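You operate a simulated robot arm through the tools that you are given. There is no shell and no other tool. Be economical: measure what you need, move in short steps, check, and stop when the job is done.

The job below is to be done with a simulated two-armed robot. You get a single attempt, and the scene is never put back.

Task
Clear the brush off the ledge, put the key back, switch on and start the teal hopper's line.
Fine: the brush goes on the table before the start; the key goes in the starter; leave the line running.

Only the result counts: the job must be done as asked and must still hold three seconds after the hand-in. Knocking over, shifting, dropping, spilling or breaking anything else fails it.

Robot
Two 7-joint arms with fingered hands on one trunk, on a base that drives. Base frame: it is fixed to the floor where the robot stands at the start and does not move with it; the origin is under the middle of the robot, x ahead of it, y to its left, z up. Units: mm, degrees, N and s.
The left shoulder is at the start at [70, 172, 1352], the right one opposite. Places, roughly: plywood table [800, -100, 800]; long line lock of the starter box [600, 600, 900]; long line hopper isolator [500, 700, 900]; long line hopper start button [500, 500, 900]; long line hopper gate lever [1200, 1300, 1000]; brush [250, 1500, 750]. Payload 5 kg a hand.
Tool frame (each hand has its own): the origin (TCP) lies between the finger pads and is the grasp point; the fingertips stand 43 mm ahead of it; z points along the fingers, y is the line along which they close. Largest opening 144 mm; the body of the gripper starts 50 mm behind the TCP. The gripper is a hand of 5 fingers: y runs from the thumb to the fingers, the wrist lies at [-21, -124, -221] in the tool frame, and closing takes about 1.5 s.
Orientation is that of the tool frame in the base frame, as a unit quaternion [x, y, z, w]. With the fingers straight down and the wrist toward the robot, the tool's x, y and z point along [0, 1, 0], [1, 0, 0] and [0, 0, -1] of the base frame.

Tools
- The arms move only by the tool play_rows. It takes "left_rows", "right_rows" or both (then of equal length, played together; a hand with none holds still); each is a list of rows, each a list of 7 numbers: the finger opening in mm, from 0 to 144, then the shift along the tool's x, y, z in units of 150 mm (1.0 is 150 mm), then the turn, a rotation vector about the tool's x, y, z in units of 180 degrees (1.0 is 180 degrees). In form: [[grip, dx, dy, dz, rx, ry, rz], ...]. A call has 1 to 20 rows; each row is the pose to reach, as a shift and turn from the pose commanded when the call began, along the tool's axes at that moment. A call with a number of a shift or a turn outside -1 to 1 is refused whole. Rows are played at 5 a second. More than 50 mm and 8.6 degrees between two rows, or a gripper value outside its range, and nothing of the call is played. Where a pose cannot be reached the arm comes as near as it can. A force on the tool above 70 N (or 10 N above the force at the start of the call, whichever is more), or a blocked arm, ends the call early, and 0.2 s more pass. Each finger travels about 45 mm/s and halts on what it meets, pressing with about 30 N; the grip force reading is that of the motor and also rises with nothing between the fingers. The clock runs only during rows and for 0.2 s after the last one: add rows that repeat a pose to give the fingers time. The reply holds the time, the measured pose of the TCP, the force on the tool along the base axes, the opening and the grip force, in the units named above and with some noise, and new pictures: "show" is both (left out), scene, wrist or none (wrist: the cameras of the hands that moved).
- Cameras (640 x 400 px; columns grow to the right, rows downward): "scene" is now at [127.5, 34.6, 1578.2]; the picture's right is [0.38, -0.92, 0.00], its down [-0.61, -0.25, -0.75] and it looks along [0.70, 0.29, -0.66] (base axes); focal length 260 px, centre (320, 200). "left" rides on the left gripper at [-86, -108, -168] in its tool frame; the picture's right is [-0.80, -0.28, 0.53], its down [0.54, -0.73, 0.42] and it looks along [0.27, 0.63, 0.73] (tool axes); focal length 275 px, centre (320, 200). "right" rides on the right gripper at [86, -108, -168] in its tool frame; the picture's right is [-0.80, 0.28, -0.53], its down [-0.54, -0.73, 0.42] and it looks along [-0.27, 0.63, 0.73] (tool axes); focal length 275 px, centre (320, 200). There is no depth. A picture from a camera that has moved, and an enlarged one, comes with that camera's place and axes in the base frame and with its lens.
- move_column(by): slides the trunk up (or, below 0, down) by that many mm; the arms and the scene camera ride with it, the base frame stays. It gives what a move gives, with no picture.
- steer(legs): drives the robot by 1 to 6 legs, each [ahead, left, turn to the left] in mm, mm and degrees, along the robot's own axes; the way and the turn of a leg run together, so that a leg with both is an arc; at most 1500 mm and 180 degrees a leg. The arms and the cameras ride along, it lands a little off, and it stops where it bumps. It gives what a move gives, and a new picture of the scene camera.
- preshape(shape, hand): the hand has 5 fingers and takes this shape, open, in about a second: jaw (thumb against the fingers, like two jaws); tri (thumb and two fingers); tip (a fingertip pinch); poke (one finger out to press); point (the index stretched); flat (the hand flat); cup (the hand cupped); fist (a fist). The gripper value then closes the fingers along that shape, each until it touches; the sizes above hold for jaw. It gives what a move gives, with no picture.
- pan_tilt(pan, tilt): turns the head with the scene camera to pan (to the left, within 86 degrees either way) and tilt (down, from -29 to 69), counted from straight ahead of the robot. It gives what a move gives, and a new picture of the scene camera.
- inspect(camera, box): a new picture of the part [left, top, right, bottom] of that camera's present view, enlarged. It takes no simulated time.
- close_job(): hands the job in; it is judged then, once.

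Work in short steps. Places have to be worked out from the pictures, the camera data and where the tool is seen: move nearer, look again, correct. Check each grasp and each placing, and mend what went wrong. You have 120 turns and 260 pictures in all, those below and enlarged ones among them. Open the grippers and draw the arms clear of the work before you hand the job in, unless the task says otherwise; then end with one line.

The tools are called after ">>>" by a JSON object that holds its "method" and its "body". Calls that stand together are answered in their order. play_rows: Moves the arms, as the interface text tells. Its arguments: {"type":"object","properties":{"left_rows":{"type":"array"},"right_rows":{"type":"array"},"show":{"type":"string","enum":["both","scene","wrist","none"]}},"required":[]} The other tools are called the same way: move_column (by) slides the trunk up or down; preshape (shape, hand) gives the hand a shape; steer (legs) drives the base; pan_tilt (pan, tilt) turns the head that bears the scene camera; inspect (camera, box) takes an enlarged picture of a part of a camera's view; close_job () hands the job in.

At the start:

```text
time_s: 0.0
left_position: [480.5, 533.7, 1185.9]
left_ee_rot: [0.707, 0.707, 0.001, -0.001]
left_wrist_force: [0.0, -0.5, 0.4]
left_grip_width: 143.8
left_gripper_force: 0.1
left_shape: jaw
right_position: [721.2, 96.6, 1270.3]
right_ee_rot: [0.707, 0.707, 0.0, 0.0]
right_wrist_force: [-0.9, 0.0, -0.1]
right_grip_width: 143.7
right_gripper_force: 0.1
right_shape: jaw
trunk travel left (down, up): [-450.0, 490.0]
robot x, y, heading: [0.5, -1.0, 0.1]
head pan, tilt: [22.6, 41.0]
```

scene: 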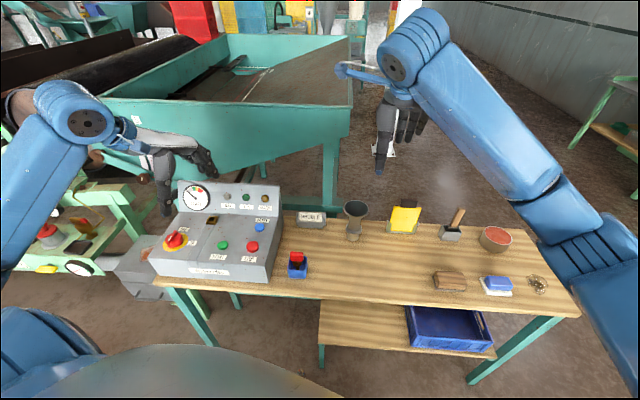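
right: 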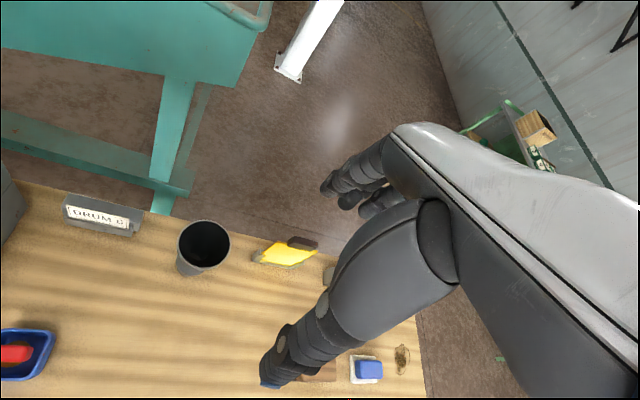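
left: 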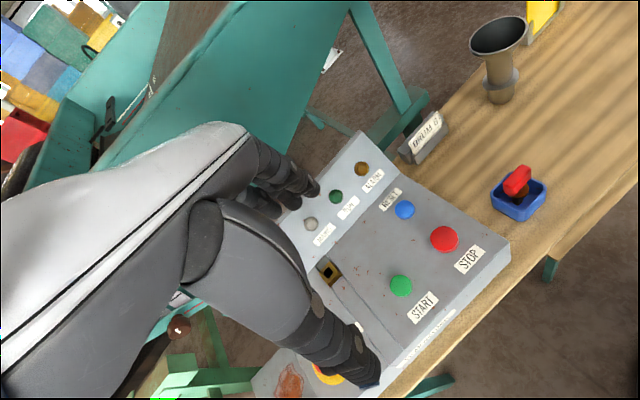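

The picture shows a starter box with an isolator knob, start/stop and a lock slot; a red key sits in a blue tray. I enlarge the panel and look to the left for the brush and ledge.

>>> {"method": "inspect", "body": {"camera": "scene", "box": [140, 170, 320, 290]}}

>>> {"method": "inspect", "body": {"camera": "left", "box": [240, 120, 560, 400]}}

>>> {"method": "pan_tilt", "body": {"pan": 75, "tilt": 30}}

```text
3.33 times, centred on (230, 230) of scene
camera zoom: at [127.5, 34.6, 1578.2], right [0.38, -0.92, 0.0], down [-0.61, -0.25, -0.75], along [0.7, 0.29, -0.66], focal length 868 px, centre (620, 100)
```

zoom: 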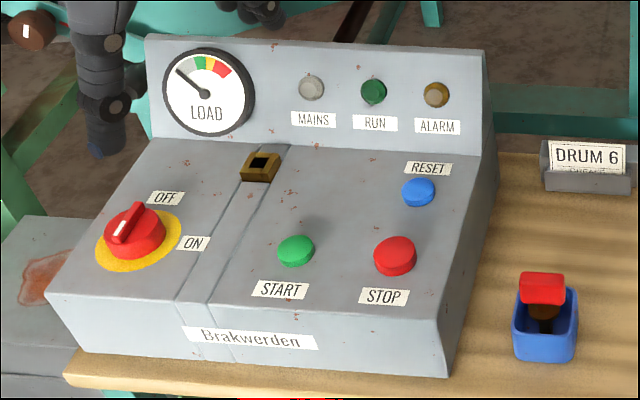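

```text
1.43 times, centred on (400, 260) of left
camera zoom: at [372.2, 448.4, 1354.2], right [-0.28, -0.8, -0.53], down [-0.73, 0.54, -0.42], along [0.63, 0.27, -0.73], focal length 393 px, centre (206, 114)
```

zoom: 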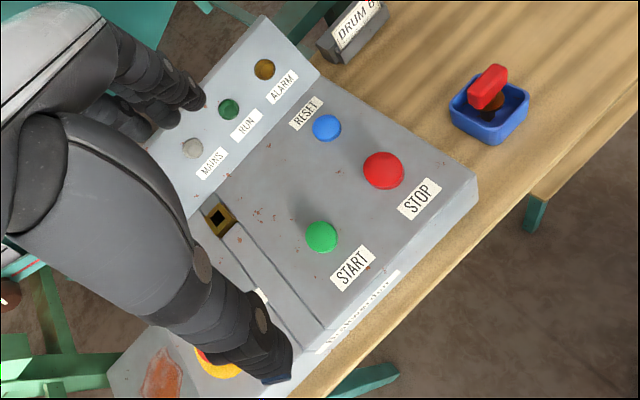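

```text
time_s: 1.2
left_position: [480.3, 534.2, 1186.1]
left_ee_rot: [0.707, 0.707, -0.001, 0.0]
left_wrist_force: [-0.1, 0.8, 0.1]
left_grip_width: 143.7
left_gripper_force: 0.1
left_shape: jaw
right_position: [719.5, 97.2, 1268.6]
right_ee_rot: [0.707, 0.707, 0.0, 0.0]
right_wrist_force: [-0.5, -0.6, 0.1]
right_grip_width: 143.7
right_gripper_force: 0.0
right_shape: jaw
trunk travel left (down, up): [-450.0, 490.0]
robot x, y, heading: [2.3, 0.6, -0.2]
head pan, tilt: [75.0, 30.0]
camera scene: at [73.1, 89.5, 1594.9], right [0.97, -0.26, 0.0], down [-0.13, -0.48, -0.87], along [0.22, 0.84, -0.5], focal length 260 px, centre (320, 200)
```

scene: 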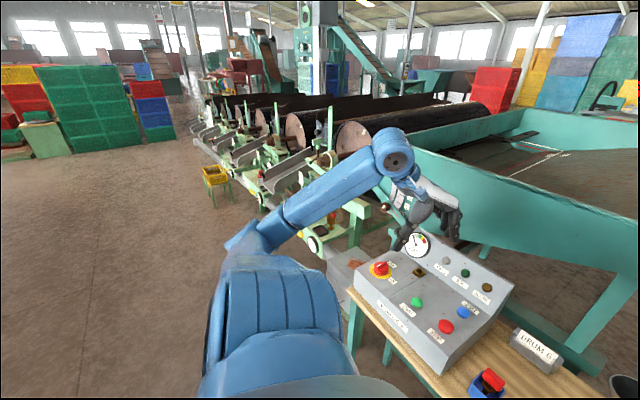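

The brush should be near [250,1500,750], hidden behind the left arm. I enlarge that area.

>>> {"method": "inspect", "body": {"camera": "scene", "box": [180, 100, 420, 280]}}

>>> {"method": "inspect", "body": {"camera": "scene", "box": [320, 120, 480, 260]}}

>>> {"method": "pan_tilt", "body": {"pan": 50, "tilt": 20}}

```text
2.22 times, centred on (300, 190) of scene
camera zoom: at [73.1, 89.5, 1594.9], right [0.97, -0.26, 0.0], down [-0.13, -0.48, -0.87], along [0.22, 0.84, -0.5], focal length 578 px, centre (364, 222)
```

zoom: 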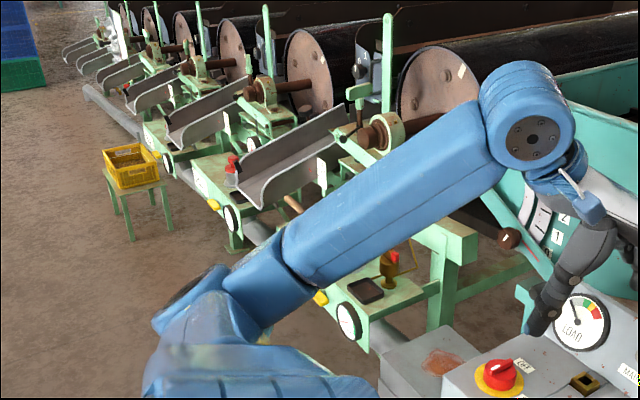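

```text
2.86 times, centred on (400, 190) of scene
camera zoom: at [73.1, 89.5, 1594.9], right [0.97, -0.26, 0.0], down [-0.13, -0.48, -0.87], along [0.22, 0.84, -0.5], focal length 744 px, centre (91, 229)
```

zoom: 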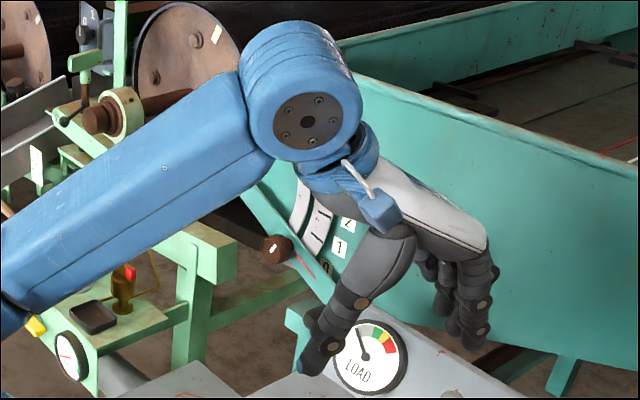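

```text
time_s: 2.1
left_position: [480.2, 534.5, 1186.2]
left_ee_rot: [0.707, 0.708, 0.0, 0.001]
left_wrist_force: [-0.6, 0.1, 0.4]
left_grip_width: 143.9
left_gripper_force: 0.0
left_shape: jaw
right_position: [721.1, 97.6, 1269.0]
right_ee_rot: [0.707, 0.707, 0.0, 0.0]
right_wrist_force: [1.1, -0.1, -0.2]
right_grip_width: 143.8
right_gripper_force: 0.0
right_shape: jaw
trunk travel left (down, up): [-450.0, 490.0]
robot x, y, heading: [-0.6, -0.6, -0.2]
head pan, tilt: [50.0, 20.0]
camera scene: at [109.4, 73.6, 1611.0], right [0.77, -0.64, 0.0], down [-0.22, -0.26, -0.94], along [0.6, 0.72, -0.34], focal length 260 px, centre (320, 200)
```

scene: 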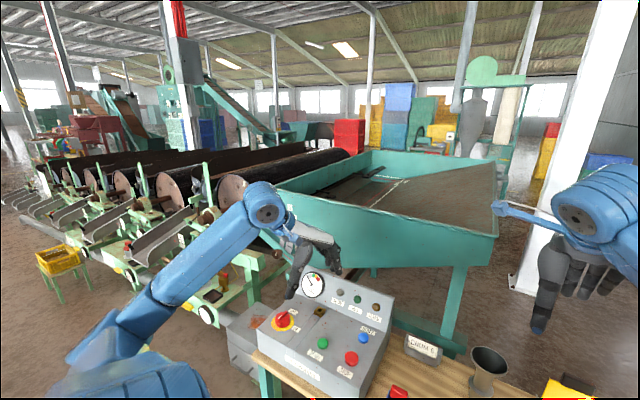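

The brush seems to be behind the left arm, on the machine's frame. I back off, drive left and look at it from nearer.

>>> {"method": "steer", "body": {"legs": [[-250, 0, 0], [0, 700, 0]]}}

>>> {"method": "pan_tilt", "body": {"pan": 60, "tilt": 45}}

```text
time_s: 7.4
left_position: [225.1, 1237.9, 1185.8]
left_ee_rot: [0.705, 0.71, -0.001, 0.0]
left_wrist_force: [0.7, 0.6, -0.1]
left_grip_width: 143.5
left_gripper_force: 0.1
left_shape: jaw
right_position: [469.0, 803.5, 1268.5]
right_ee_rot: [0.704, 0.71, 0.0, 0.0]
right_wrist_force: [-0.5, -0.2, 0.3]
right_grip_width: 143.9
right_gripper_force: 0.0
right_shape: jaw
trunk travel left (down, up): [-450.0, 490.0]
robot x, y, heading: [-253.4, 701.3, 0.3]
head pan, tilt: [50.0, 20.0]
camera scene: at [-142.9, 774.3, 1611.0], right [0.77, -0.64, 0.0], down [-0.22, -0.26, -0.94], along [0.6, 0.72, -0.34], focal length 260 px, centre (320, 200)
```

scene: 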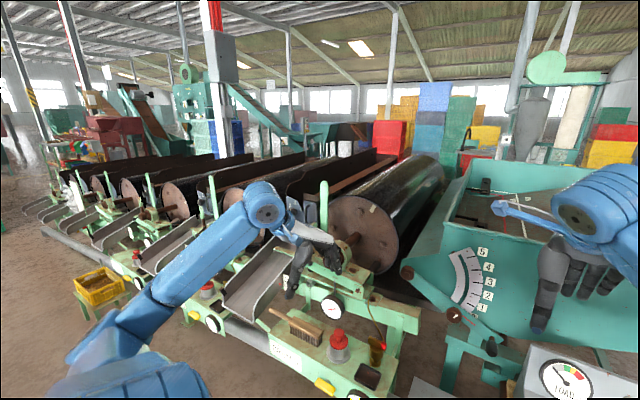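

```text
time_s: 8.2
left_position: [223.4, 1238.5, 1186.1]
left_ee_rot: [0.704, 0.71, -0.001, -0.001]
left_wrist_force: [-0.1, -0.8, 0.0]
left_grip_width: 143.4
left_gripper_force: 0.1
left_shape: jaw
right_position: [468.7, 803.4, 1268.5]
right_ee_rot: [0.704, 0.71, 0.0, 0.001]
right_wrist_force: [0.4, 0.0, -0.3]
right_grip_width: 143.7
right_gripper_force: 0.1
right_shape: jaw
trunk travel left (down, up): [-450.0, 490.0]
robot x, y, heading: [-255.7, 699.7, 0.3]
head pan, tilt: [60.0, 45.0]
camera scene: at [-162.1, 773.7, 1572.4], right [0.87, -0.49, 0.0], down [-0.35, -0.61, -0.71], along [0.35, 0.62, -0.71], focal length 260 px, centre (320, 200)
```

scene: 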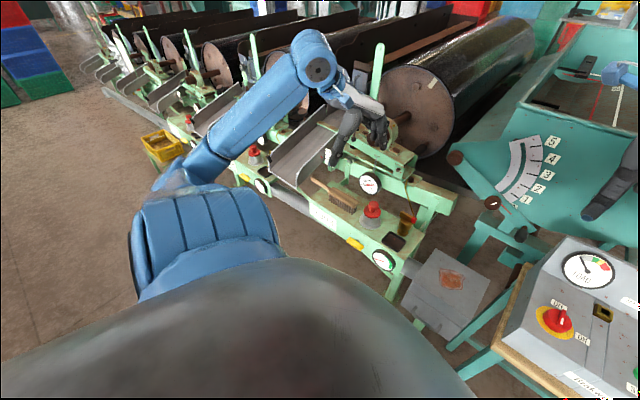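

Now the brush is visible on the machine's ledge, beside a red knob. I zoom in.

>>> {"method": "inspect", "body": {"camera": "scene", "box": [270, 140, 430, 260]}}

>>> {"method": "inspect", "body": {"camera": "left", "box": [0, 0, 640, 400]}}

>>> {"method": "inspect", "body": {"camera": "scene", "box": [430, 120, 570, 250]}}

```text
3.33 times, centred on (350, 200) of scene
camera zoom: at [-162.1, 773.7, 1572.4], right [0.87, -0.49, 0.0], down [-0.35, -0.61, -0.71], along [0.35, 0.62, -0.71], focal length 868 px, centre (220, 200)
```

zoom: 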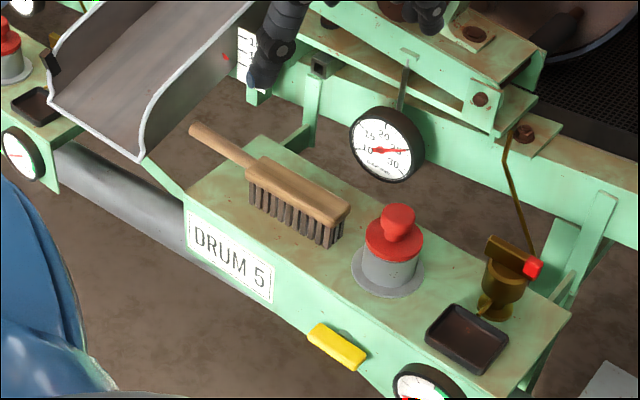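

```text
1.00 times, centred on (320, 200) of left
camera zoom: at [117.0, 1151.5, 1354.2], right [-0.28, -0.8, -0.53], down [-0.73, 0.54, -0.42], along [0.62, 0.27, -0.73], focal length 275 px, centre (320, 200)
```

zoom: 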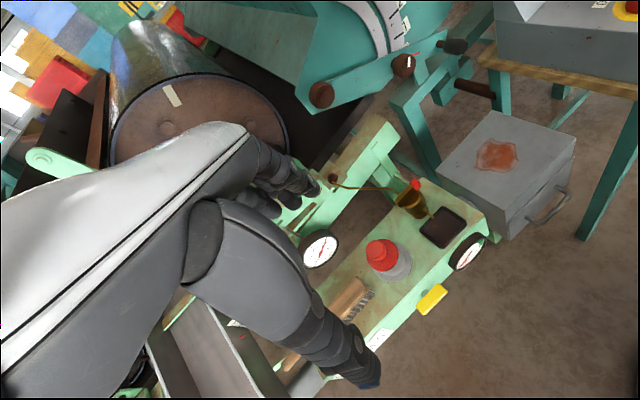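

```text
3.08 times, centred on (500, 185) of scene
camera zoom: at [-162.1, 773.7, 1572.4], right [0.87, -0.49, 0.0], down [-0.35, -0.61, -0.71], along [0.35, 0.62, -0.71], focal length 801 px, centre (-234, 246)
```

zoom: 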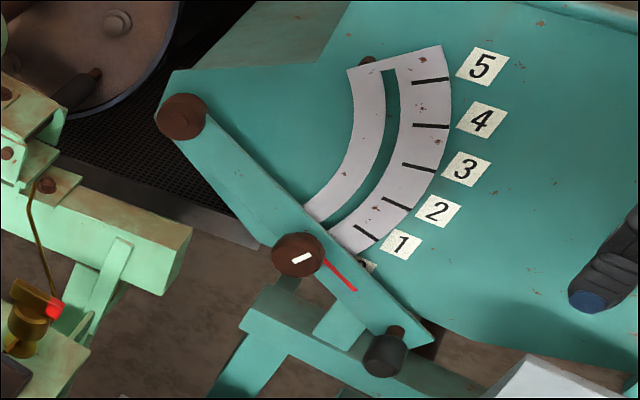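

The gate lever stands at 0. The brush head is about [334,1439], the handle toward [272,1614], on a ledge at about z 720. I drive so that the brush is about 600 mm away, with the robot facing the ledge squarely.

>>> {"method": "steer", "body": {"legs": [[60, 353, 20]]}}

>>> {"method": "pan_tilt", "body": {"pan": 20, "tilt": 50}}

>>> {"method": "inspect", "body": {"camera": "left", "box": [0, 0, 640, 400]}}

```text
time_s: 10.6
left_position: [-9.4, 1729.1, 1186.0]
left_ee_rot: [0.565, 0.825, 0.001, 0.0]
left_wrist_force: [0.1, -0.1, -0.1]
left_grip_width: 143.6
left_gripper_force: 0.1
left_shape: jaw
right_position: [375.8, 1409.3, 1268.6]
right_ee_rot: [0.565, 0.825, 0.0, 0.0]
right_wrist_force: [0.9, -0.5, 0.9]
right_grip_width: 143.5
right_gripper_force: 0.1
right_shape: jaw
trunk travel left (down, up): [-450.0, 490.0]
robot x, y, heading: [-259.4, 1055.7, 21.5]
head pan, tilt: [60.0, 45.0]
camera scene: at [-203.3, 1157.3, 1572.4], right [0.99, -0.15, 0.0], down [-0.11, -0.7, -0.71], along [0.11, 0.7, -0.71], focal length 260 px, centre (320, 200)
```

scene: 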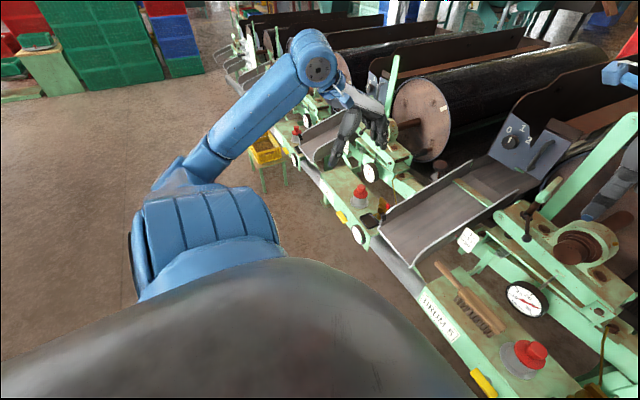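

```text
time_s: 11.6
left_position: [-7.8, 1729.4, 1187.0]
left_ee_rot: [0.565, 0.825, 0.0, 0.0]
left_wrist_force: [-0.4, -0.9, 0.6]
left_grip_width: 143.6
left_gripper_force: 0.1
left_shape: jaw
right_position: [374.5, 1408.1, 1268.9]
right_ee_rot: [0.565, 0.825, 0.0, 0.001]
right_wrist_force: [0.0, 0.4, 0.0]
right_grip_width: 143.8
right_gripper_force: 0.1
right_shape: jaw
trunk travel left (down, up): [-450.0, 490.0]
robot x, y, heading: [-262.1, 1057.4, 21.3]
head pan, tilt: [20.0, 50.0]
camera scene: at [-157.9, 1128.2, 1565.5], right [0.66, -0.75, 0.0], down [-0.58, -0.51, -0.64], along [0.48, 0.42, -0.77], focal length 260 px, centre (320, 200)
```

scene: 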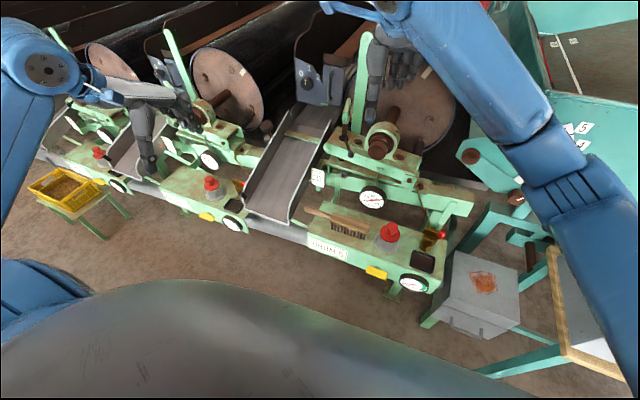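

```text
1.00 times, centred on (320, 200) of left
camera zoom: at [-77.7, 1609.6, 1354.4], right [0.02, -0.85, -0.53], down [-0.87, 0.24, -0.42], along [0.49, 0.48, -0.73], focal length 275 px, centre (320, 200)
```

zoom: 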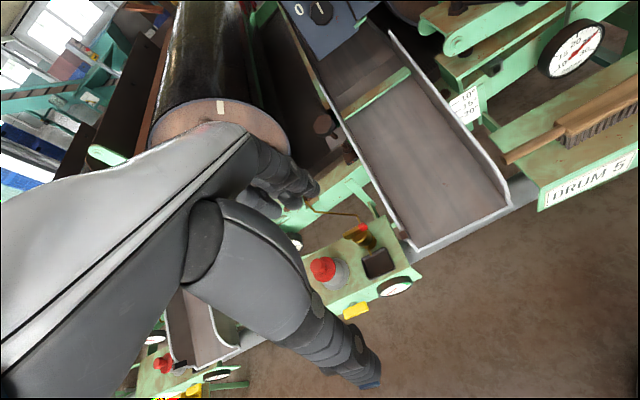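

I zoom on the brush from the new viewpoint to triangulate.

>>> {"method": "inspect", "body": {"camera": "scene", "box": [290, 180, 450, 280]}}

>>> {"method": "inspect", "body": {"camera": "left", "box": [480, 50, 640, 220]}}

```text
4.00 times, centred on (370, 230) of scene
camera zoom: at [-157.9, 1128.2, 1565.5], right [0.66, -0.75, 0.0], down [-0.58, -0.51, -0.64], along [0.48, 0.42, -0.77], focal length 1041 px, centre (120, 80)
```

zoom: 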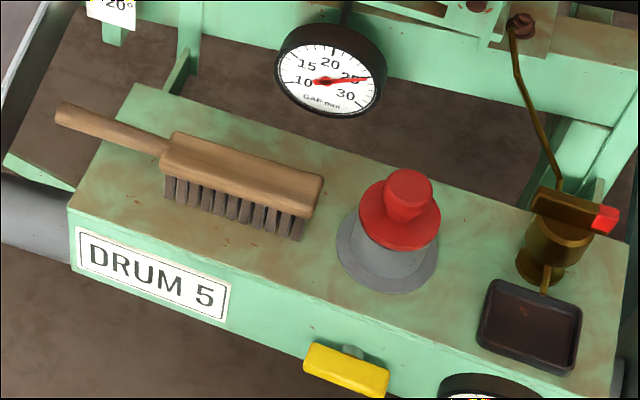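

```text
2.35 times, centred on (560, 135) of left
camera zoom: at [-77.7, 1609.6, 1354.4], right [0.02, -0.85, -0.53], down [-0.87, 0.24, -0.42], along [0.49, 0.48, -0.73], focal length 648 px, centre (-245, 353)
```

zoom: 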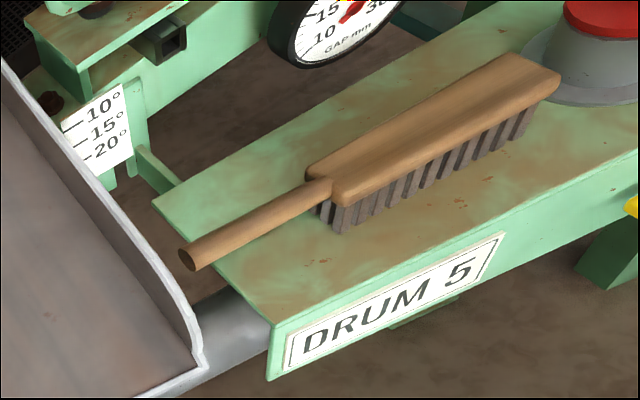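

Triangulated: the handle end is about [244,1548] and the head tip about [311,1320], with the wood near z 830. I clear the right arm back and right first, since it hangs over the brush, and then bring the left over.

>>> {"method": "play_rows", "body": {"right_rows": [[144, -0.25, -0.25, 0, 0, 0, 0], [144, -0.5, -0.5, 0, 0, 0, 0], [144, -0.75, -0.75, 0, 0, 0, 0], [144, -1, -1, 0, 0, 0, 0]], "show": "none"}}

>>> {"method": "play_rows", "body": {"right_rows": [[144, -0.25, -0.25, 0, 0, 0, 0], [144, -0.5, -0.5, 0, 0, 0, 0], [144, -0.75, -0.75, 0, 0, 0, 0], [144, -1, -1, 0, 0, 0, 0]], "left_rows": [[144, -0.25, 0, 0, 0, 0, 0], [144, -0.5, 0, 0, 0, 0, 0], [144, -0.75, 0, 0, 0, 0, 0.0], [144, -1, 0, 0, 0, 0, 0.0]], "show": "none"}}

>>> {"method": "play_rows", "body": {"left_rows": [[144, -0.25, 0.2, 0, 0, 0, 0], [144, -0.5, 0.4, 0, 0, 0, 0.01], [144, -0.75, 0.6, 0, 0, 0, 0.02], [144, -1, 0.8, 0, 0, 0, 0.028]], "show": "both"}}

```text
refused: row 1 steps farther than a row can; nothing moved
```

```text
refused: row 1 steps farther than a row can; nothing moved
```

```text
time_s: 12.6
left_position: [149.9, 1637.5, 1148.4]
left_ee_rot: [0.598, 0.801, -0.027, -0.016]
left_wrist_force: [3.3, 2.1, 7.0]
left_grip_width: 143.7
left_gripper_force: 0.0
left_shape: jaw
right_position: [377.4, 1413.9, 1265.0]
right_ee_rot: [0.564, 0.826, -0.003, -0.001]
right_wrist_force: [0.2, 1.0, 0.1]
right_grip_width: 143.9
right_gripper_force: 0.0
right_shape: jaw
trunk travel left (down, up): [-450.0, 490.0]
robot x, y, heading: [-266.3, 1054.4, 21.5]
head pan, tilt: [20.0, 50.0]
camera scene: at [-154.4, 1132.7, 1565.2], right [0.66, -0.75, 0.0], down [-0.58, -0.51, -0.64], along [0.48, 0.42, -0.77], focal length 260 px, centre (320, 200)
camera left: at [80.9, 1527.5, 1324.4], right [-0.08, -0.86, -0.51], down [-0.87, 0.3, -0.38], along [0.48, 0.42, -0.77], focal length 275 px, centre (320, 200)
```

scene: 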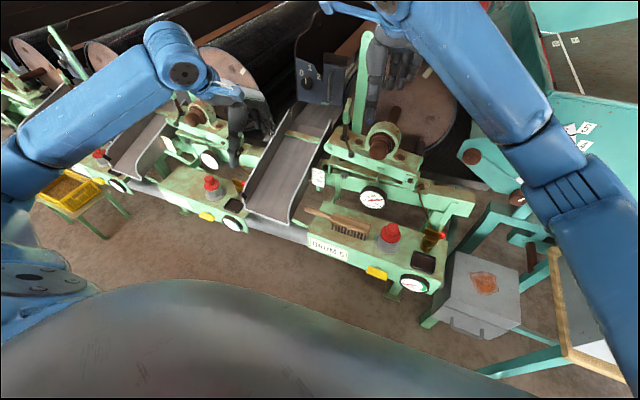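
left: 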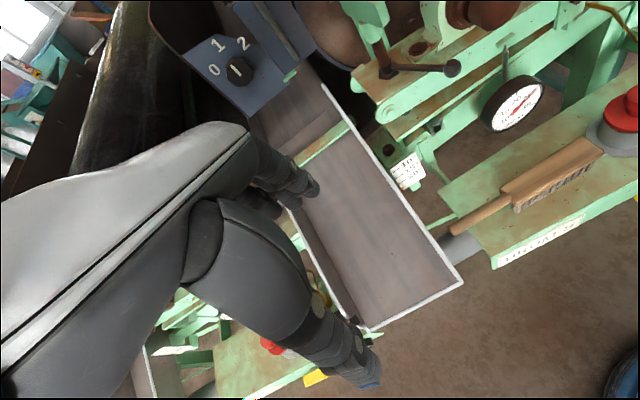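

I had made the right-arm steps too large; I shorten them and send the right arm out of the way.

>>> {"method": "play_rows", "body": {"right_rows": [[144, -0.2, -0.2, 0, 0, 0, 0], [144, -0.4, -0.4, 0, 0, 0, 0], [144, -0.6, -0.6, 0, 0, 0, 0], [144, -0.8, -0.8, 0, 0, 0, 0], [144, -1, -1, 0, 0, 0, 0]], "show": "none"}}

>>> {"method": "play_rows", "body": {"right_rows": [[144, -0.2, -0.2, 0, 0, 0, 0], [144, -0.4, -0.4, 0, 0, 0, 0], [144, -0.6, -0.6, 0, 0, 0, 0], [144, -0.8, -0.8, 0, 0, 0, 0], [144, -1, -1, 0, 0, 0, 0]], "show": "none"}}

```text
time_s: 13.8
left_position: [158.3, 1634.7, 1185.0]
left_ee_rot: [0.601, 0.799, 0.001, 0.0]
left_wrist_force: [-0.1, 0.1, 0.1]
left_grip_width: 143.9
left_gripper_force: 0.1
left_shape: jaw
right_position: [290.4, 1213.2, 1270.6]
right_ee_rot: [0.565, 0.825, 0.001, 0.0]
right_wrist_force: [-0.3, 0.6, 0.7]
right_grip_width: 144.0
right_gripper_force: 0.0
right_shape: jaw
trunk travel left (down, up): [-450.0, 490.0]
robot x, y, heading: [-260.1, 1058.3, 21.2]
head pan, tilt: [20.0, 50.0]
```

```text
time_s: 15.0
left_position: [157.6, 1633.5, 1185.8]
left_ee_rot: [0.6, 0.8, 0.002, 0.0]
left_wrist_force: [-0.6, -0.3, 0.0]
left_grip_width: 143.8
left_gripper_force: 0.0
left_shape: jaw
right_position: [264.9, 1047.2, 1311.6]
right_ee_rot: [0.565, 0.825, -0.001, -0.001]
right_wrist_force: [-0.1, -0.7, -0.2]
right_grip_width: 143.9
right_gripper_force: 0.0
right_shape: jaw
right hand out of reach, approached as far as the arm can: row 3, 4, 5
trunk travel left (down, up): [-450.0, 490.0]
robot x, y, heading: [-257.6, 1056.0, 21.2]
head pan, tilt: [20.0, 50.0]
```

The right hand is clear. I move the left hand to above the brush head in two calls, down to about z 960.

>>> {"method": "play_rows", "body": {"left_rows": [[130, -0.25, 0.1, 0.1, 0, 0, 0], [120, -0.5, 0.2, 0.2, 0, 0, 0], [110, -0.75, 0.3, 0.3, 0, 0, 0], [100, -1, 0.39, 0.4, 0, 0, 0]], "show": "none"}}

>>> {"method": "play_rows", "body": {"left_rows": [[100, -0.25, 0, 0.1, 0, 0, 0], [100, -0.5, 0, 0.3, 0, 0, 0], [100, -0.7, 0, 0.5, 0, 0, 0], [100, -0.76, 0, 0.8, 0, 0, 0], [100, -0.76, 0, 1, 0, 0, 0]], "show": "both"}}

```text
time_s: 16.0
left_position: [258.9, 1506.6, 1120.8]
left_ee_rot: [0.6, 0.8, -0.001, -0.001]
left_wrist_force: [0.1, 0.1, 1.1]
left_grip_width: 100.6
left_gripper_force: 0.1
left_shape: jaw
right_position: [268.5, 1049.1, 1310.0]
right_ee_rot: [0.565, 0.825, -0.003, -0.003]
right_wrist_force: [0.1, 0.4, 0.1]
right_grip_width: 144.0
right_gripper_force: 0.0
right_shape: jaw
trunk travel left (down, up): [-450.0, 490.0]
robot x, y, heading: [-262.7, 1054.4, 21.6]
head pan, tilt: [20.0, 50.0]
```

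```text
time_s: 17.2
left_position: [287.8, 1395.5, 975.7]
left_ee_rot: [0.6, 0.8, 0.001, -0.001]
left_wrist_force: [-0.6, 0.3, 0.3]
left_grip_width: 100.2
left_gripper_force: 0.1
left_shape: jaw
right_position: [265.0, 1049.1, 1311.0]
right_ee_rot: [0.565, 0.825, -0.003, -0.001]
right_wrist_force: [1.0, -0.9, 0.8]
right_grip_width: 143.8
right_gripper_force: 0.0
right_shape: jaw
trunk travel left (down, up): [-450.0, 490.0]
robot x, y, heading: [-262.5, 1055.6, 21.3]
head pan, tilt: [20.0, 50.0]
camera scene: at [-157.7, 1128.4, 1565.5], right [0.66, -0.75, 0.0], down [-0.58, -0.51, -0.64], along [0.48, 0.42, -0.77], focal length 260 px, centre (320, 200)
camera left: at [208.2, 1283.1, 1142.7], right [-0.05, -0.84, -0.53], down [-0.85, 0.32, -0.42], along [0.53, 0.43, -0.73], focal length 275 px, centre (320, 200)
```

scene: 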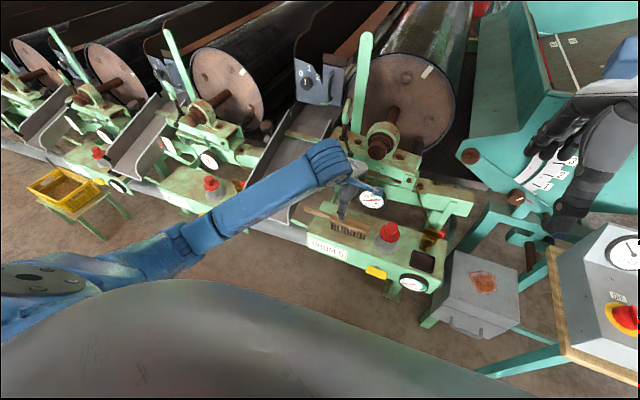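
left: 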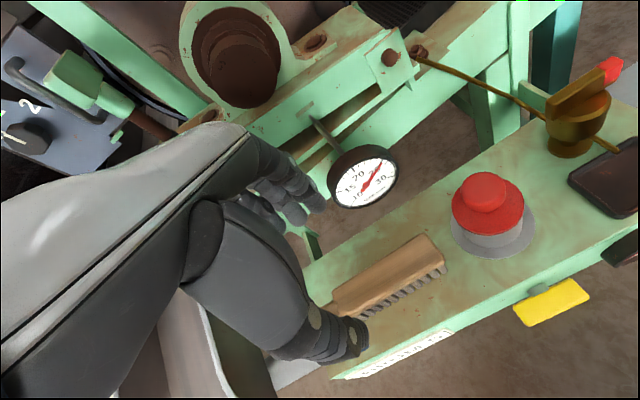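

The views agree: the brush head centre line is about 8 mm further ahead of the TCP, and the gauge stays clear of the far fingers. I lower the hand part-way and check.

>>> {"method": "play_rows", "body": {"left_rows": [[96, 0, 0.05, 0.2, 0, 0, 0], [92, 0, 0.05, 0.4, 0, 0, 0], [92, 0, 0.05, 0.55, 0, 0, 0], [92, 0, 0.05, 0.68, 0, 0, 0], [92, 0, 0.05, 0.68, 0, 0, 0]], "show": "wrist"}}

>>> {"method": "inspect", "body": {"camera": "scene", "box": [290, 160, 450, 280]}}

```text
time_s: 18.4
left_position: [295.8, 1397.8, 872.8]
left_ee_rot: [0.6, 0.8, -0.001, -0.001]
left_wrist_force: [0.4, -0.5, 0.1]
left_grip_width: 92.4
left_gripper_force: 0.1
left_shape: jaw
right_position: [266.7, 1049.6, 1311.4]
right_ee_rot: [0.565, 0.825, -0.002, -0.001]
right_wrist_force: [0.4, -0.3, 0.0]
right_grip_width: 144.2
right_gripper_force: 0.0
right_shape: jaw
trunk travel left (down, up): [-450.0, 490.0]
robot x, y, heading: [-265.8, 1055.9, 21.2]
head pan, tilt: [20.0, 50.0]
camera left: at [215.2, 1284.9, 1042.3], right [-0.05, -0.84, -0.53], down [-0.85, 0.32, -0.42], along [0.53, 0.43, -0.73], focal length 275 px, centre (320, 200)
```

left: 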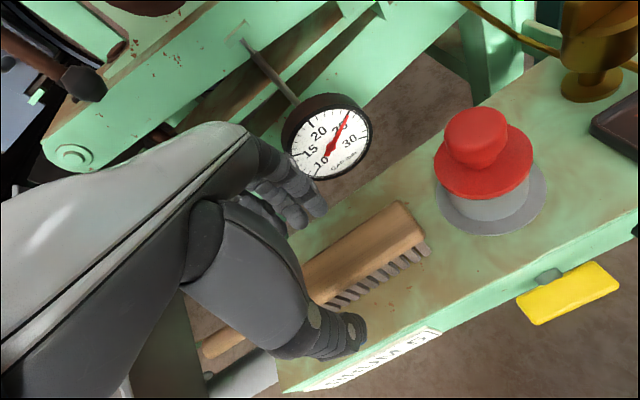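

```text
3.33 times, centred on (370, 220) of scene
camera zoom: at [-158.0, 1128.3, 1565.4], right [0.66, -0.75, 0.0], down [-0.58, -0.51, -0.64], along [0.48, 0.42, -0.77], focal length 868 px, centre (153, 133)
```

zoom: 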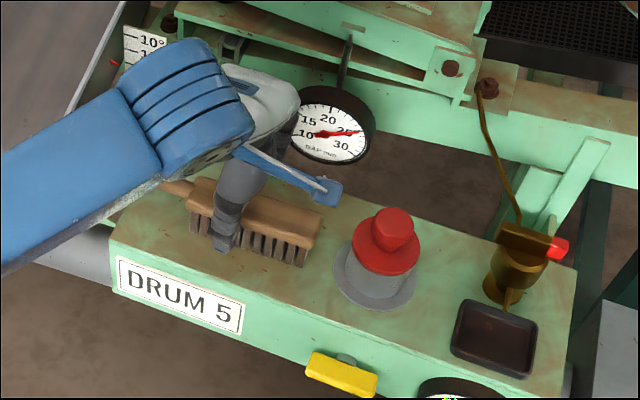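

The TCP is centred over the head. I lower another 33 mm and look before closing.

>>> {"method": "play_rows", "body": {"left_rows": [[92, 0, 0, 0.1, 0, 0, 0], [92, 0, 0, 0.2, 0, 0, 0], [92, 0, 0, 0.2, 0, 0, 0]], "show": "wrist"}}

>>> {"method": "inspect", "body": {"camera": "scene", "box": [310, 180, 420, 260]}}

```text
time_s: 19.2
left_position: [296.8, 1398.8, 843.2]
left_ee_rot: [0.6, 0.8, -0.001, 0.001]
left_wrist_force: [-0.1, 0.4, -0.9]
left_grip_width: 92.5
left_gripper_force: 0.1
left_shape: jaw
right_position: [265.8, 1048.6, 1312.0]
right_ee_rot: [0.565, 0.825, -0.003, -0.001]
right_wrist_force: [0.2, 0.2, -0.1]
right_grip_width: 143.8
right_gripper_force: 0.0
right_shape: jaw
trunk travel left (down, up): [-450.0, 490.0]
robot x, y, heading: [-264.9, 1055.8, 21.3]
head pan, tilt: [20.0, 50.0]
camera left: at [215.6, 1285.8, 1011.8], right [-0.05, -0.84, -0.53], down [-0.85, 0.32, -0.42], along [0.53, 0.43, -0.73], focal length 275 px, centre (320, 200)
```

left: 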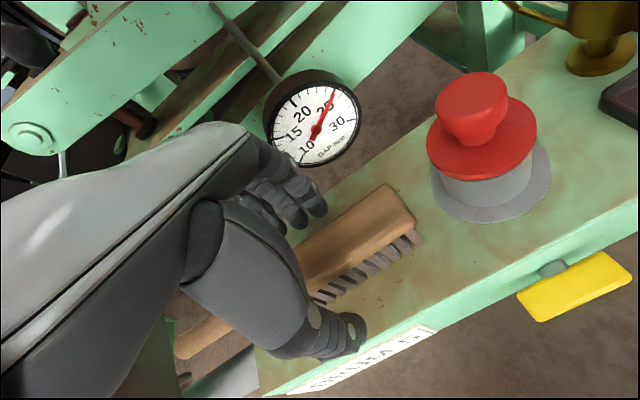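

```text
5.00 times, centred on (365, 220) of scene
camera zoom: at [-157.9, 1128.4, 1565.4], right [0.66, -0.75, 0.0], down [-0.58, -0.51, -0.64], along [0.48, 0.42, -0.77], focal length 1302 px, centre (95, 100)
```

zoom: 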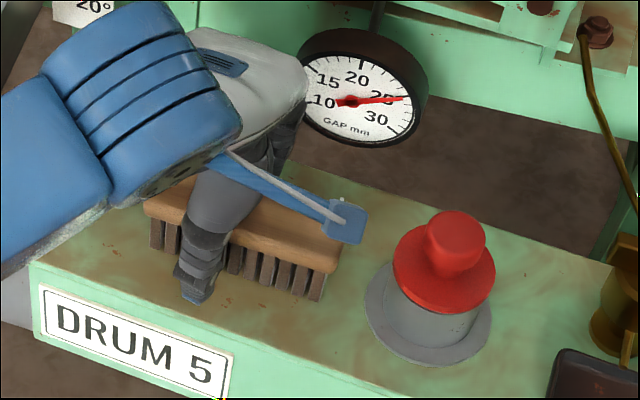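

There is still a gap under the thumb. I lower 10 mm more and close gently.

>>> {"method": "play_rows", "body": {"left_rows": [[92, 0, 0, 0.07, 0, 0, 0], [80, 0, 0, 0.07, 0, 0, 0], [65, 0, 0, 0.07, 0, 0, 0], [55, 0, 0, 0.07, 0, 0, 0], [45, 0, 0, 0.07, 0, 0, 0], [35, 0, 0, 0.07, 0, 0, 0], [30, 0, 0, 0.07, 0, 0, 0], [30, 0, 0, 0.07, 0, 0, 0]], "show": "wrist"}}

>>> {"method": "inspect", "body": {"camera": "scene", "box": [310, 180, 420, 260]}}

```text
time_s: 21.0
left_position: [296.3, 1397.7, 832.3]
left_ee_rot: [0.601, 0.8, -0.001, -0.001]
left_wrist_force: [0.3, -0.3, -1.9]
left_grip_width: 30.3
left_gripper_force: 30.4
left_shape: jaw
right_position: [265.6, 1049.3, 1311.9]
right_ee_rot: [0.565, 0.825, -0.003, -0.001]
right_wrist_force: [0.6, -0.3, 0.4]
right_grip_width: 143.8
right_gripper_force: 0.1
right_shape: jaw
trunk travel left (down, up): [-450.0, 490.0]
robot x, y, heading: [-261.4, 1056.3, 21.3]
head pan, tilt: [20.0, 50.0]
camera left: at [215.8, 1285.2, 1000.5], right [-0.05, -0.84, -0.53], down [-0.85, 0.32, -0.42], along [0.53, 0.43, -0.73], focal length 275 px, centre (320, 200)
```

left: 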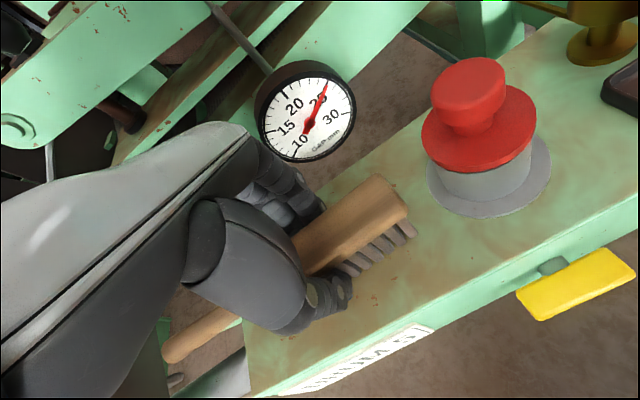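

```text
5.00 times, centred on (365, 220) of scene
camera zoom: at [-157.9, 1128.4, 1565.4], right [0.66, -0.75, 0.0], down [-0.58, -0.51, -0.64], along [0.48, 0.42, -0.77], focal length 1302 px, centre (95, 100)
```

zoom: 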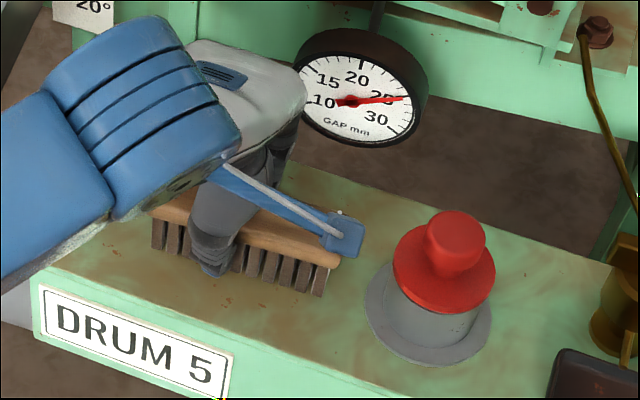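

Grip force has risen at 30 mm; I command a tighter grip to see whether it is held, then lift slightly.

>>> {"method": "play_rows", "body": {"left_rows": [[10, 0, 0, 0, 0, 0, 0], [10, 0, 0, 0, 0, 0, 0], [10, 0, 0, 0, 0, 0, 0], [10, 0, 0, -0.15, 0, 0, 0], [10, 0, 0, -0.3, 0, 0, 0], [10, 0, 0, -0.3, 0, 0, 0]], "show": "both"}}

```text
time_s: 22.4
left_position: [294.8, 1399.5, 879.3]
left_ee_rot: [0.6, 0.8, -0.001, 0.0]
left_wrist_force: [-0.4, 0.9, -1.2]
left_grip_width: 30.7
left_gripper_force: 30.3
left_shape: jaw
right_position: [265.5, 1049.7, 1310.7]
right_ee_rot: [0.565, 0.825, -0.003, -0.001]
right_wrist_force: [0.6, -0.1, 0.5]
right_grip_width: 144.1
right_gripper_force: 0.0
right_shape: jaw
trunk travel left (down, up): [-450.0, 490.0]
robot x, y, heading: [-261.6, 1058.0, 21.4]
head pan, tilt: [20.0, 50.0]
camera scene: at [-157.7, 1128.7, 1565.4], right [0.66, -0.75, 0.0], down [-0.58, -0.51, -0.64], along [0.48, 0.42, -0.77], focal length 260 px, centre (320, 200)
camera left: at [215.5, 1285.9, 1047.5], right [-0.05, -0.84, -0.53], down [-0.85, 0.32, -0.42], along [0.53, 0.43, -0.73], focal length 275 px, centre (320, 200)
```

scene: 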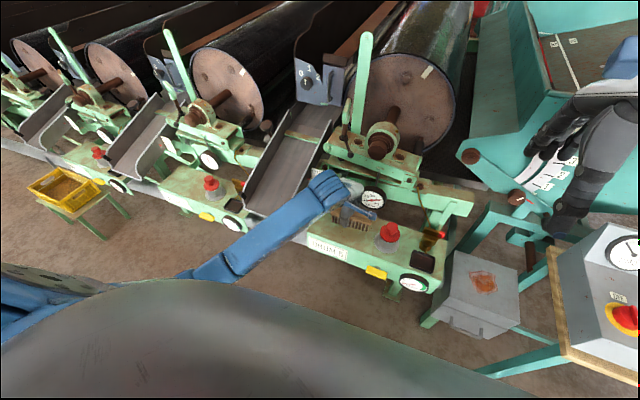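
left: 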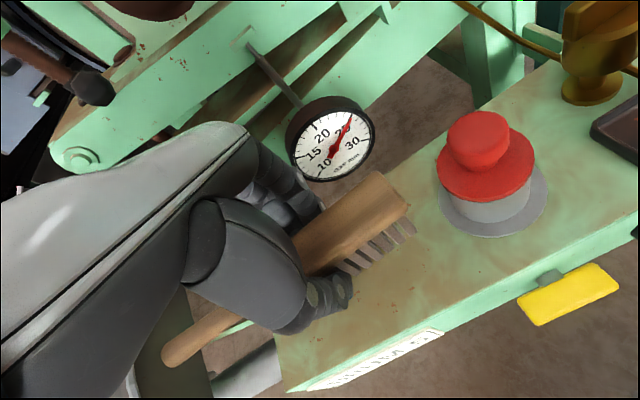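

The brush is held firmly (30.7 mm wide) and has come up with the hand. I raise it high and pull it toward the robot before driving.

>>> {"method": "play_rows", "body": {"left_rows": [[10, 0, 0, -0.3, 0, 0, 0], [10, 0, -0.05, -0.6, 0, 0, 0], [10, 0, -0.2, -0.8, 0, 0, 0], [10, 0, -0.4, -1, 0, 0, 0], [10, 0, -0.6, -1, 0, 0, 0]], "show": "none"}}

>>> {"method": "play_rows", "body": {"left_rows": [[10, 0, 0, -0.3, 0, 0, 0], [10, 0, 0, -0.6, 0, 0, 0], [10, 0, 0, -0.9, 0, 0, 0], [10, 0, 0, -1, 0, 0, 0]], "show": "both"}}

```text
time_s: 23.6
left_position: [207.4, 1374.9, 1031.7]
left_ee_rot: [0.6, 0.8, 0.0, 0.001]
left_wrist_force: [-0.2, -0.6, -0.6]
left_grip_width: 30.6
left_gripper_force: 29.7
left_shape: jaw
right_position: [264.3, 1049.5, 1311.0]
right_ee_rot: [0.564, 0.826, -0.002, 0.0]
right_wrist_force: [-0.9, -0.2, -0.3]
right_grip_width: 143.7
right_gripper_force: 0.1
right_shape: jaw
trunk travel left (down, up): [-450.0, 490.0]
robot x, y, heading: [-261.0, 1054.5, 21.2]
head pan, tilt: [20.0, 50.0]
```

```text
time_s: 24.6
left_position: [209.9, 1372.6, 1178.7]
left_ee_rot: [0.6, 0.8, 0.0, 0.0]
left_wrist_force: [-0.4, 0.3, -1.9]
left_grip_width: 30.4
left_gripper_force: 30.1
left_shape: jaw
right_position: [265.6, 1048.3, 1310.8]
right_ee_rot: [0.564, 0.826, -0.002, -0.002]
right_wrist_force: [-0.4, -0.2, 0.8]
right_grip_width: 143.5
right_gripper_force: 0.2
right_shape: jaw
trunk travel left (down, up): [-450.0, 490.0]
robot x, y, heading: [-260.5, 1058.1, 21.2]
head pan, tilt: [20.0, 50.0]
camera scene: at [-157.8, 1127.8, 1565.2], right [0.66, -0.75, 0.0], down [-0.58, -0.51, -0.64], along [0.48, 0.42, -0.77], focal length 260 px, centre (320, 200)
camera left: at [130.2, 1259.5, 1347.3], right [-0.05, -0.84, -0.53], down [-0.85, 0.32, -0.42], along [0.53, 0.43, -0.73], focal length 275 px, centre (320, 200)
```

scene: 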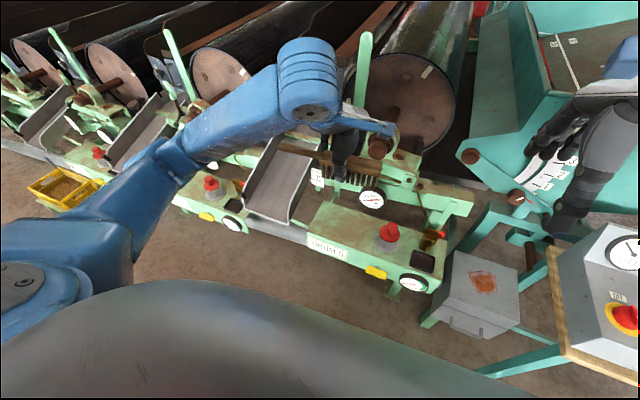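
left: 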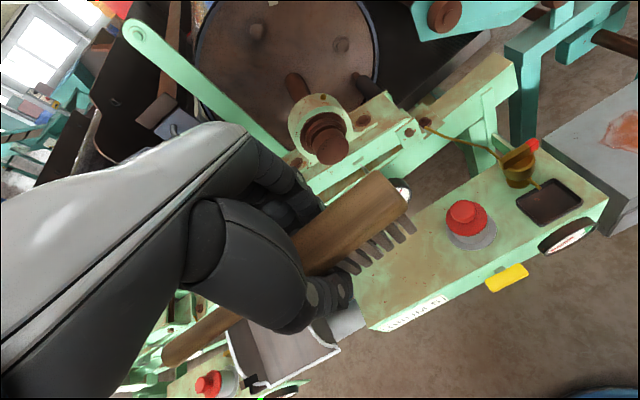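

The brush is high. I back off a little and drive right to the front of the table.

>>> {"method": "steer", "body": {"legs": [[-120, 0, 0], [0, -894, 0], [50, 0, -5]]}}

>>> {"method": "pan_tilt", "body": {"pan": 0, "tilt": 45}}

```text
time_s: 30.6
left_position: [486.7, 499.0, 1181.0]
left_ee_rot: [0.629, 0.777, 0.001, 0.002]
left_wrist_force: [-1.4, -0.1, -0.6]
left_grip_width: 30.4
left_gripper_force: 30.1
left_shape: jaw
right_position: [519.1, 172.9, 1314.8]
right_ee_rot: [0.594, 0.804, 0.0, 0.0]
right_wrist_force: [-0.8, -0.5, 0.7]
right_grip_width: 143.7
right_gripper_force: 0.0
right_shape: jaw
trunk travel left (down, up): [-450.0, 490.0]
robot x, y, heading: [-5.4, 218.5, 17.3]
head pan, tilt: [20.0, 50.0]
camera scene: at [100.6, 281.7, 1566.2], right [0.6, -0.8, 0.0], down [-0.61, -0.46, -0.65], along [0.52, 0.39, -0.76], focal length 260 px, centre (320, 200)
```

scene: 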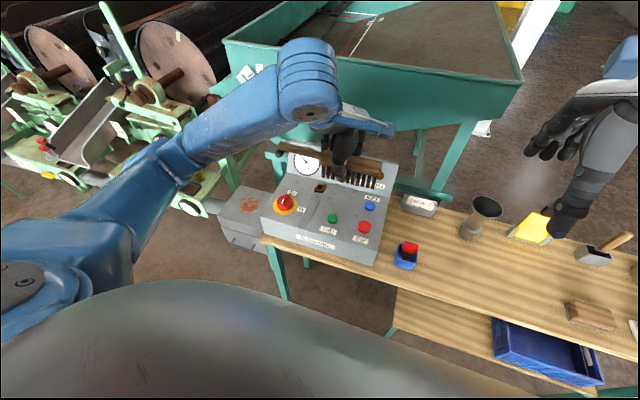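

```text
time_s: 31.4
left_position: [495.3, 498.6, 1177.9]
left_ee_rot: [0.629, 0.777, -0.001, 0.0]
left_wrist_force: [0.7, 0.8, -1.5]
left_grip_width: 30.5
left_gripper_force: 30.1
left_shape: jaw
right_position: [527.1, 172.8, 1310.4]
right_ee_rot: [0.595, 0.804, -0.002, -0.003]
right_wrist_force: [0.4, 0.2, -0.1]
right_grip_width: 143.9
right_gripper_force: 0.0
right_shape: jaw
trunk travel left (down, up): [-450.0, 490.0]
robot x, y, heading: [-4.7, 217.1, 17.5]
head pan, tilt: [0.0, 45.0]
camera scene: at [126.7, 258.9, 1572.0], right [0.29, -0.96, 0.0], down [-0.68, -0.21, -0.71], along [0.67, 0.21, -0.71], focal length 260 px, centre (320, 200)
```

scene: 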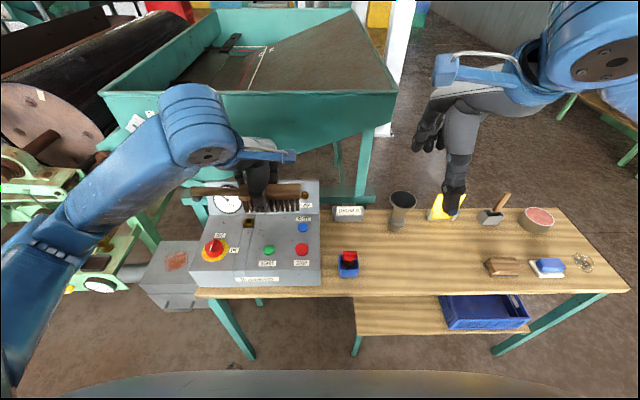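

The free table spot lies to the right of the key tray, about [696,3] for the grasp point. I drive right 400 mm so the left arm reaches it easily, and move the right hand further right.

>>> {"method": "steer", "body": {"legs": [[0, -400, 0]]}}

>>> {"method": "play_rows", "body": {"right_rows": [[144, -0.25, 0, 0, 0, 0, 0], [144, -0.5, 0, 0, 0, 0, 0], [144, -0.75, 0, 0, 0, 0, 0], [144, -1, 0, 0, 0, 0, 0], [144, -1, 0, 0, 0, 0, 0]], "show": "scene"}}

```text
time_s: 33.9
left_position: [607.0, 124.9, 1178.6]
left_ee_rot: [0.632, 0.775, 0.0, 0.0]
left_wrist_force: [0.6, 0.8, -1.3]
left_grip_width: 30.5
left_gripper_force: 30.8
left_shape: jaw
right_position: [637.7, -201.9, 1311.0]
right_ee_rot: [0.597, 0.802, -0.002, 0.0]
right_wrist_force: [0.5, 0.3, 0.8]
right_grip_width: 144.0
right_gripper_force: 0.0
right_shape: jaw
trunk travel left (down, up): [-450.0, 490.0]
robot x, y, heading: [108.8, -153.9, 17.0]
head pan, tilt: [0.0, 45.0]
camera scene: at [237.7, -113.4, 1572.3], right [0.29, -0.96, 0.0], down [-0.68, -0.2, -0.71], along [0.68, 0.2, -0.71], focal length 260 px, centre (320, 200)
```

scene: 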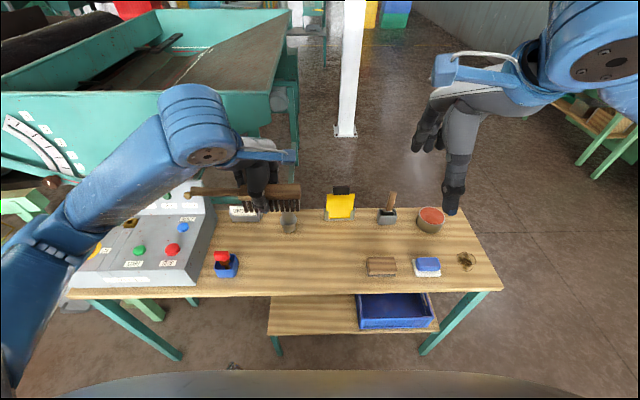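

```text
time_s: 35.1
left_position: [608.7, 124.4, 1178.5]
left_ee_rot: [0.631, 0.776, -0.001, 0.0]
left_wrist_force: [0.2, 0.7, -1.7]
left_grip_width: 30.6
left_gripper_force: 30.1
left_shape: jaw
right_position: [682.3, -344.7, 1313.4]
right_ee_rot: [0.597, 0.803, -0.003, 0.0]
right_wrist_force: [0.8, 0.7, -0.1]
right_grip_width: 143.8
right_gripper_force: 0.0
right_shape: jaw
trunk travel left (down, up): [-450.0, 490.0]
robot x, y, heading: [115.9, -152.1, 16.6]
head pan, tilt: [0.0, 45.0]
camera scene: at [238.6, -112.9, 1572.2], right [0.29, -0.96, 0.0], down [-0.68, -0.2, -0.71], along [0.68, 0.2, -0.71], focal length 260 px, centre (320, 200)
```

scene: 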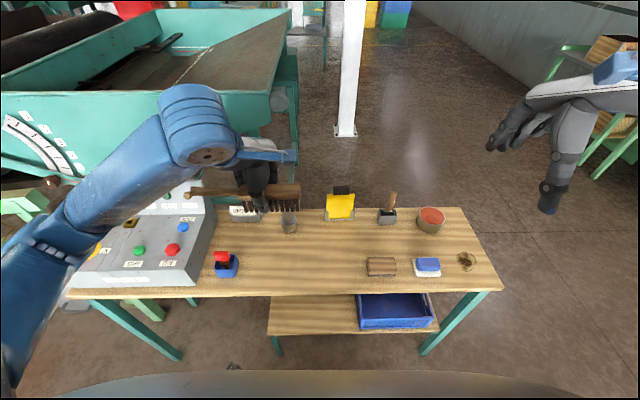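

The target spot is free, at about [692,18]. I move over it and turn the brush parallel to the table edge, then begin descending.

>>> {"method": "play_rows", "body": {"left_rows": [[10, -0.2, 0.1, 0, 0, 0, -0.007], [10, -0.4, 0.2, 0, 0, 0, -0.014], [10, -0.6, 0.3, 0.1, 0, 0, -0.021], [10, -0.8, 0.4, 0.3, 0, 0, -0.028], [10, -0.8, 0.4, 0.6, 0, 0, -0.028], [10, -0.8, 0.4, 0.9, 0, 0, -0.028]], "show": "none"}}

>>> {"method": "play_rows", "body": {"left_rows": [[10, 0, 0, 0.3, 0, 0, 0], [10, 0, 0, 0.6, 0, 0, 0], [10, 0, 0, 0.8, 0, 0, 0], [10, 0, 0, 0.9, 0, 0, 0], [10, 0, 0, 0.9, 0, 0, 0]], "show": "both"}}

```text
time_s: 36.5
left_position: [690.5, 18.1, 1045.3]
left_ee_rot: [0.596, 0.803, 0.0, 0.001]
left_wrist_force: [0.0, 0.5, -1.8]
left_grip_width: 30.5
left_gripper_force: 30.3
left_shape: jaw
right_position: [681.7, -344.9, 1312.5]
right_ee_rot: [0.597, 0.802, -0.002, 0.0]
right_wrist_force: [0.0, 0.0, -0.1]
right_grip_width: 144.1
right_gripper_force: 0.1
right_shape: jaw
trunk travel left (down, up): [-450.0, 490.0]
robot x, y, heading: [114.4, -157.5, 16.5]
head pan, tilt: [0.0, 45.0]
```

```text
time_s: 37.7
left_position: [688.7, 19.2, 906.8]
left_ee_rot: [0.597, 0.802, 0.0, 0.0]
left_wrist_force: [1.1, 0.3, -1.1]
left_grip_width: 30.4
left_gripper_force: 30.4
left_shape: jaw
right_position: [682.8, -345.4, 1313.0]
right_ee_rot: [0.597, 0.802, -0.002, -0.001]
right_wrist_force: [-0.1, -0.4, 0.0]
right_grip_width: 143.7
right_gripper_force: 0.1
right_shape: jaw
trunk travel left (down, up): [-450.0, 490.0]
robot x, y, heading: [112.4, -155.4, 17.0]
head pan, tilt: [0.0, 45.0]
camera scene: at [238.1, -114.4, 1572.3], right [0.29, -0.96, 0.0], down [-0.68, -0.2, -0.71], along [0.68, 0.2, -0.71], focal length 260 px, centre (320, 200)
camera left: at [611.0, -95.0, 1075.0], right [-0.04, -0.84, -0.53], down [-0.85, 0.31, -0.42], along [0.52, 0.44, -0.73], focal length 275 px, centre (320, 200)
```

scene: 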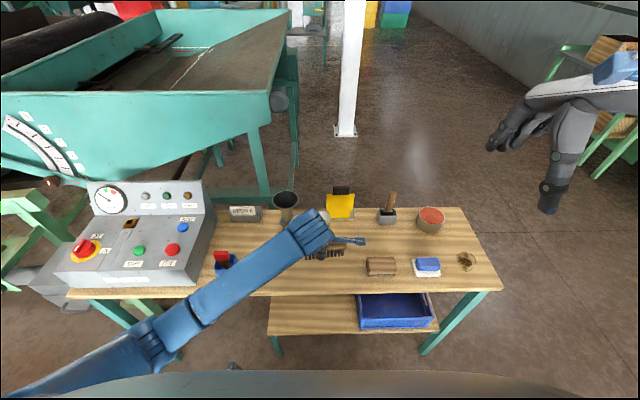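
left: 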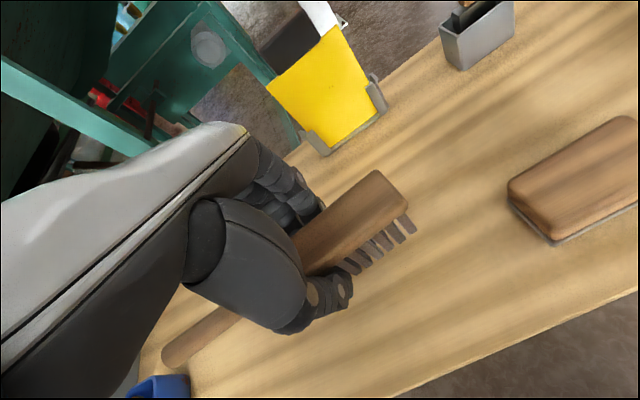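

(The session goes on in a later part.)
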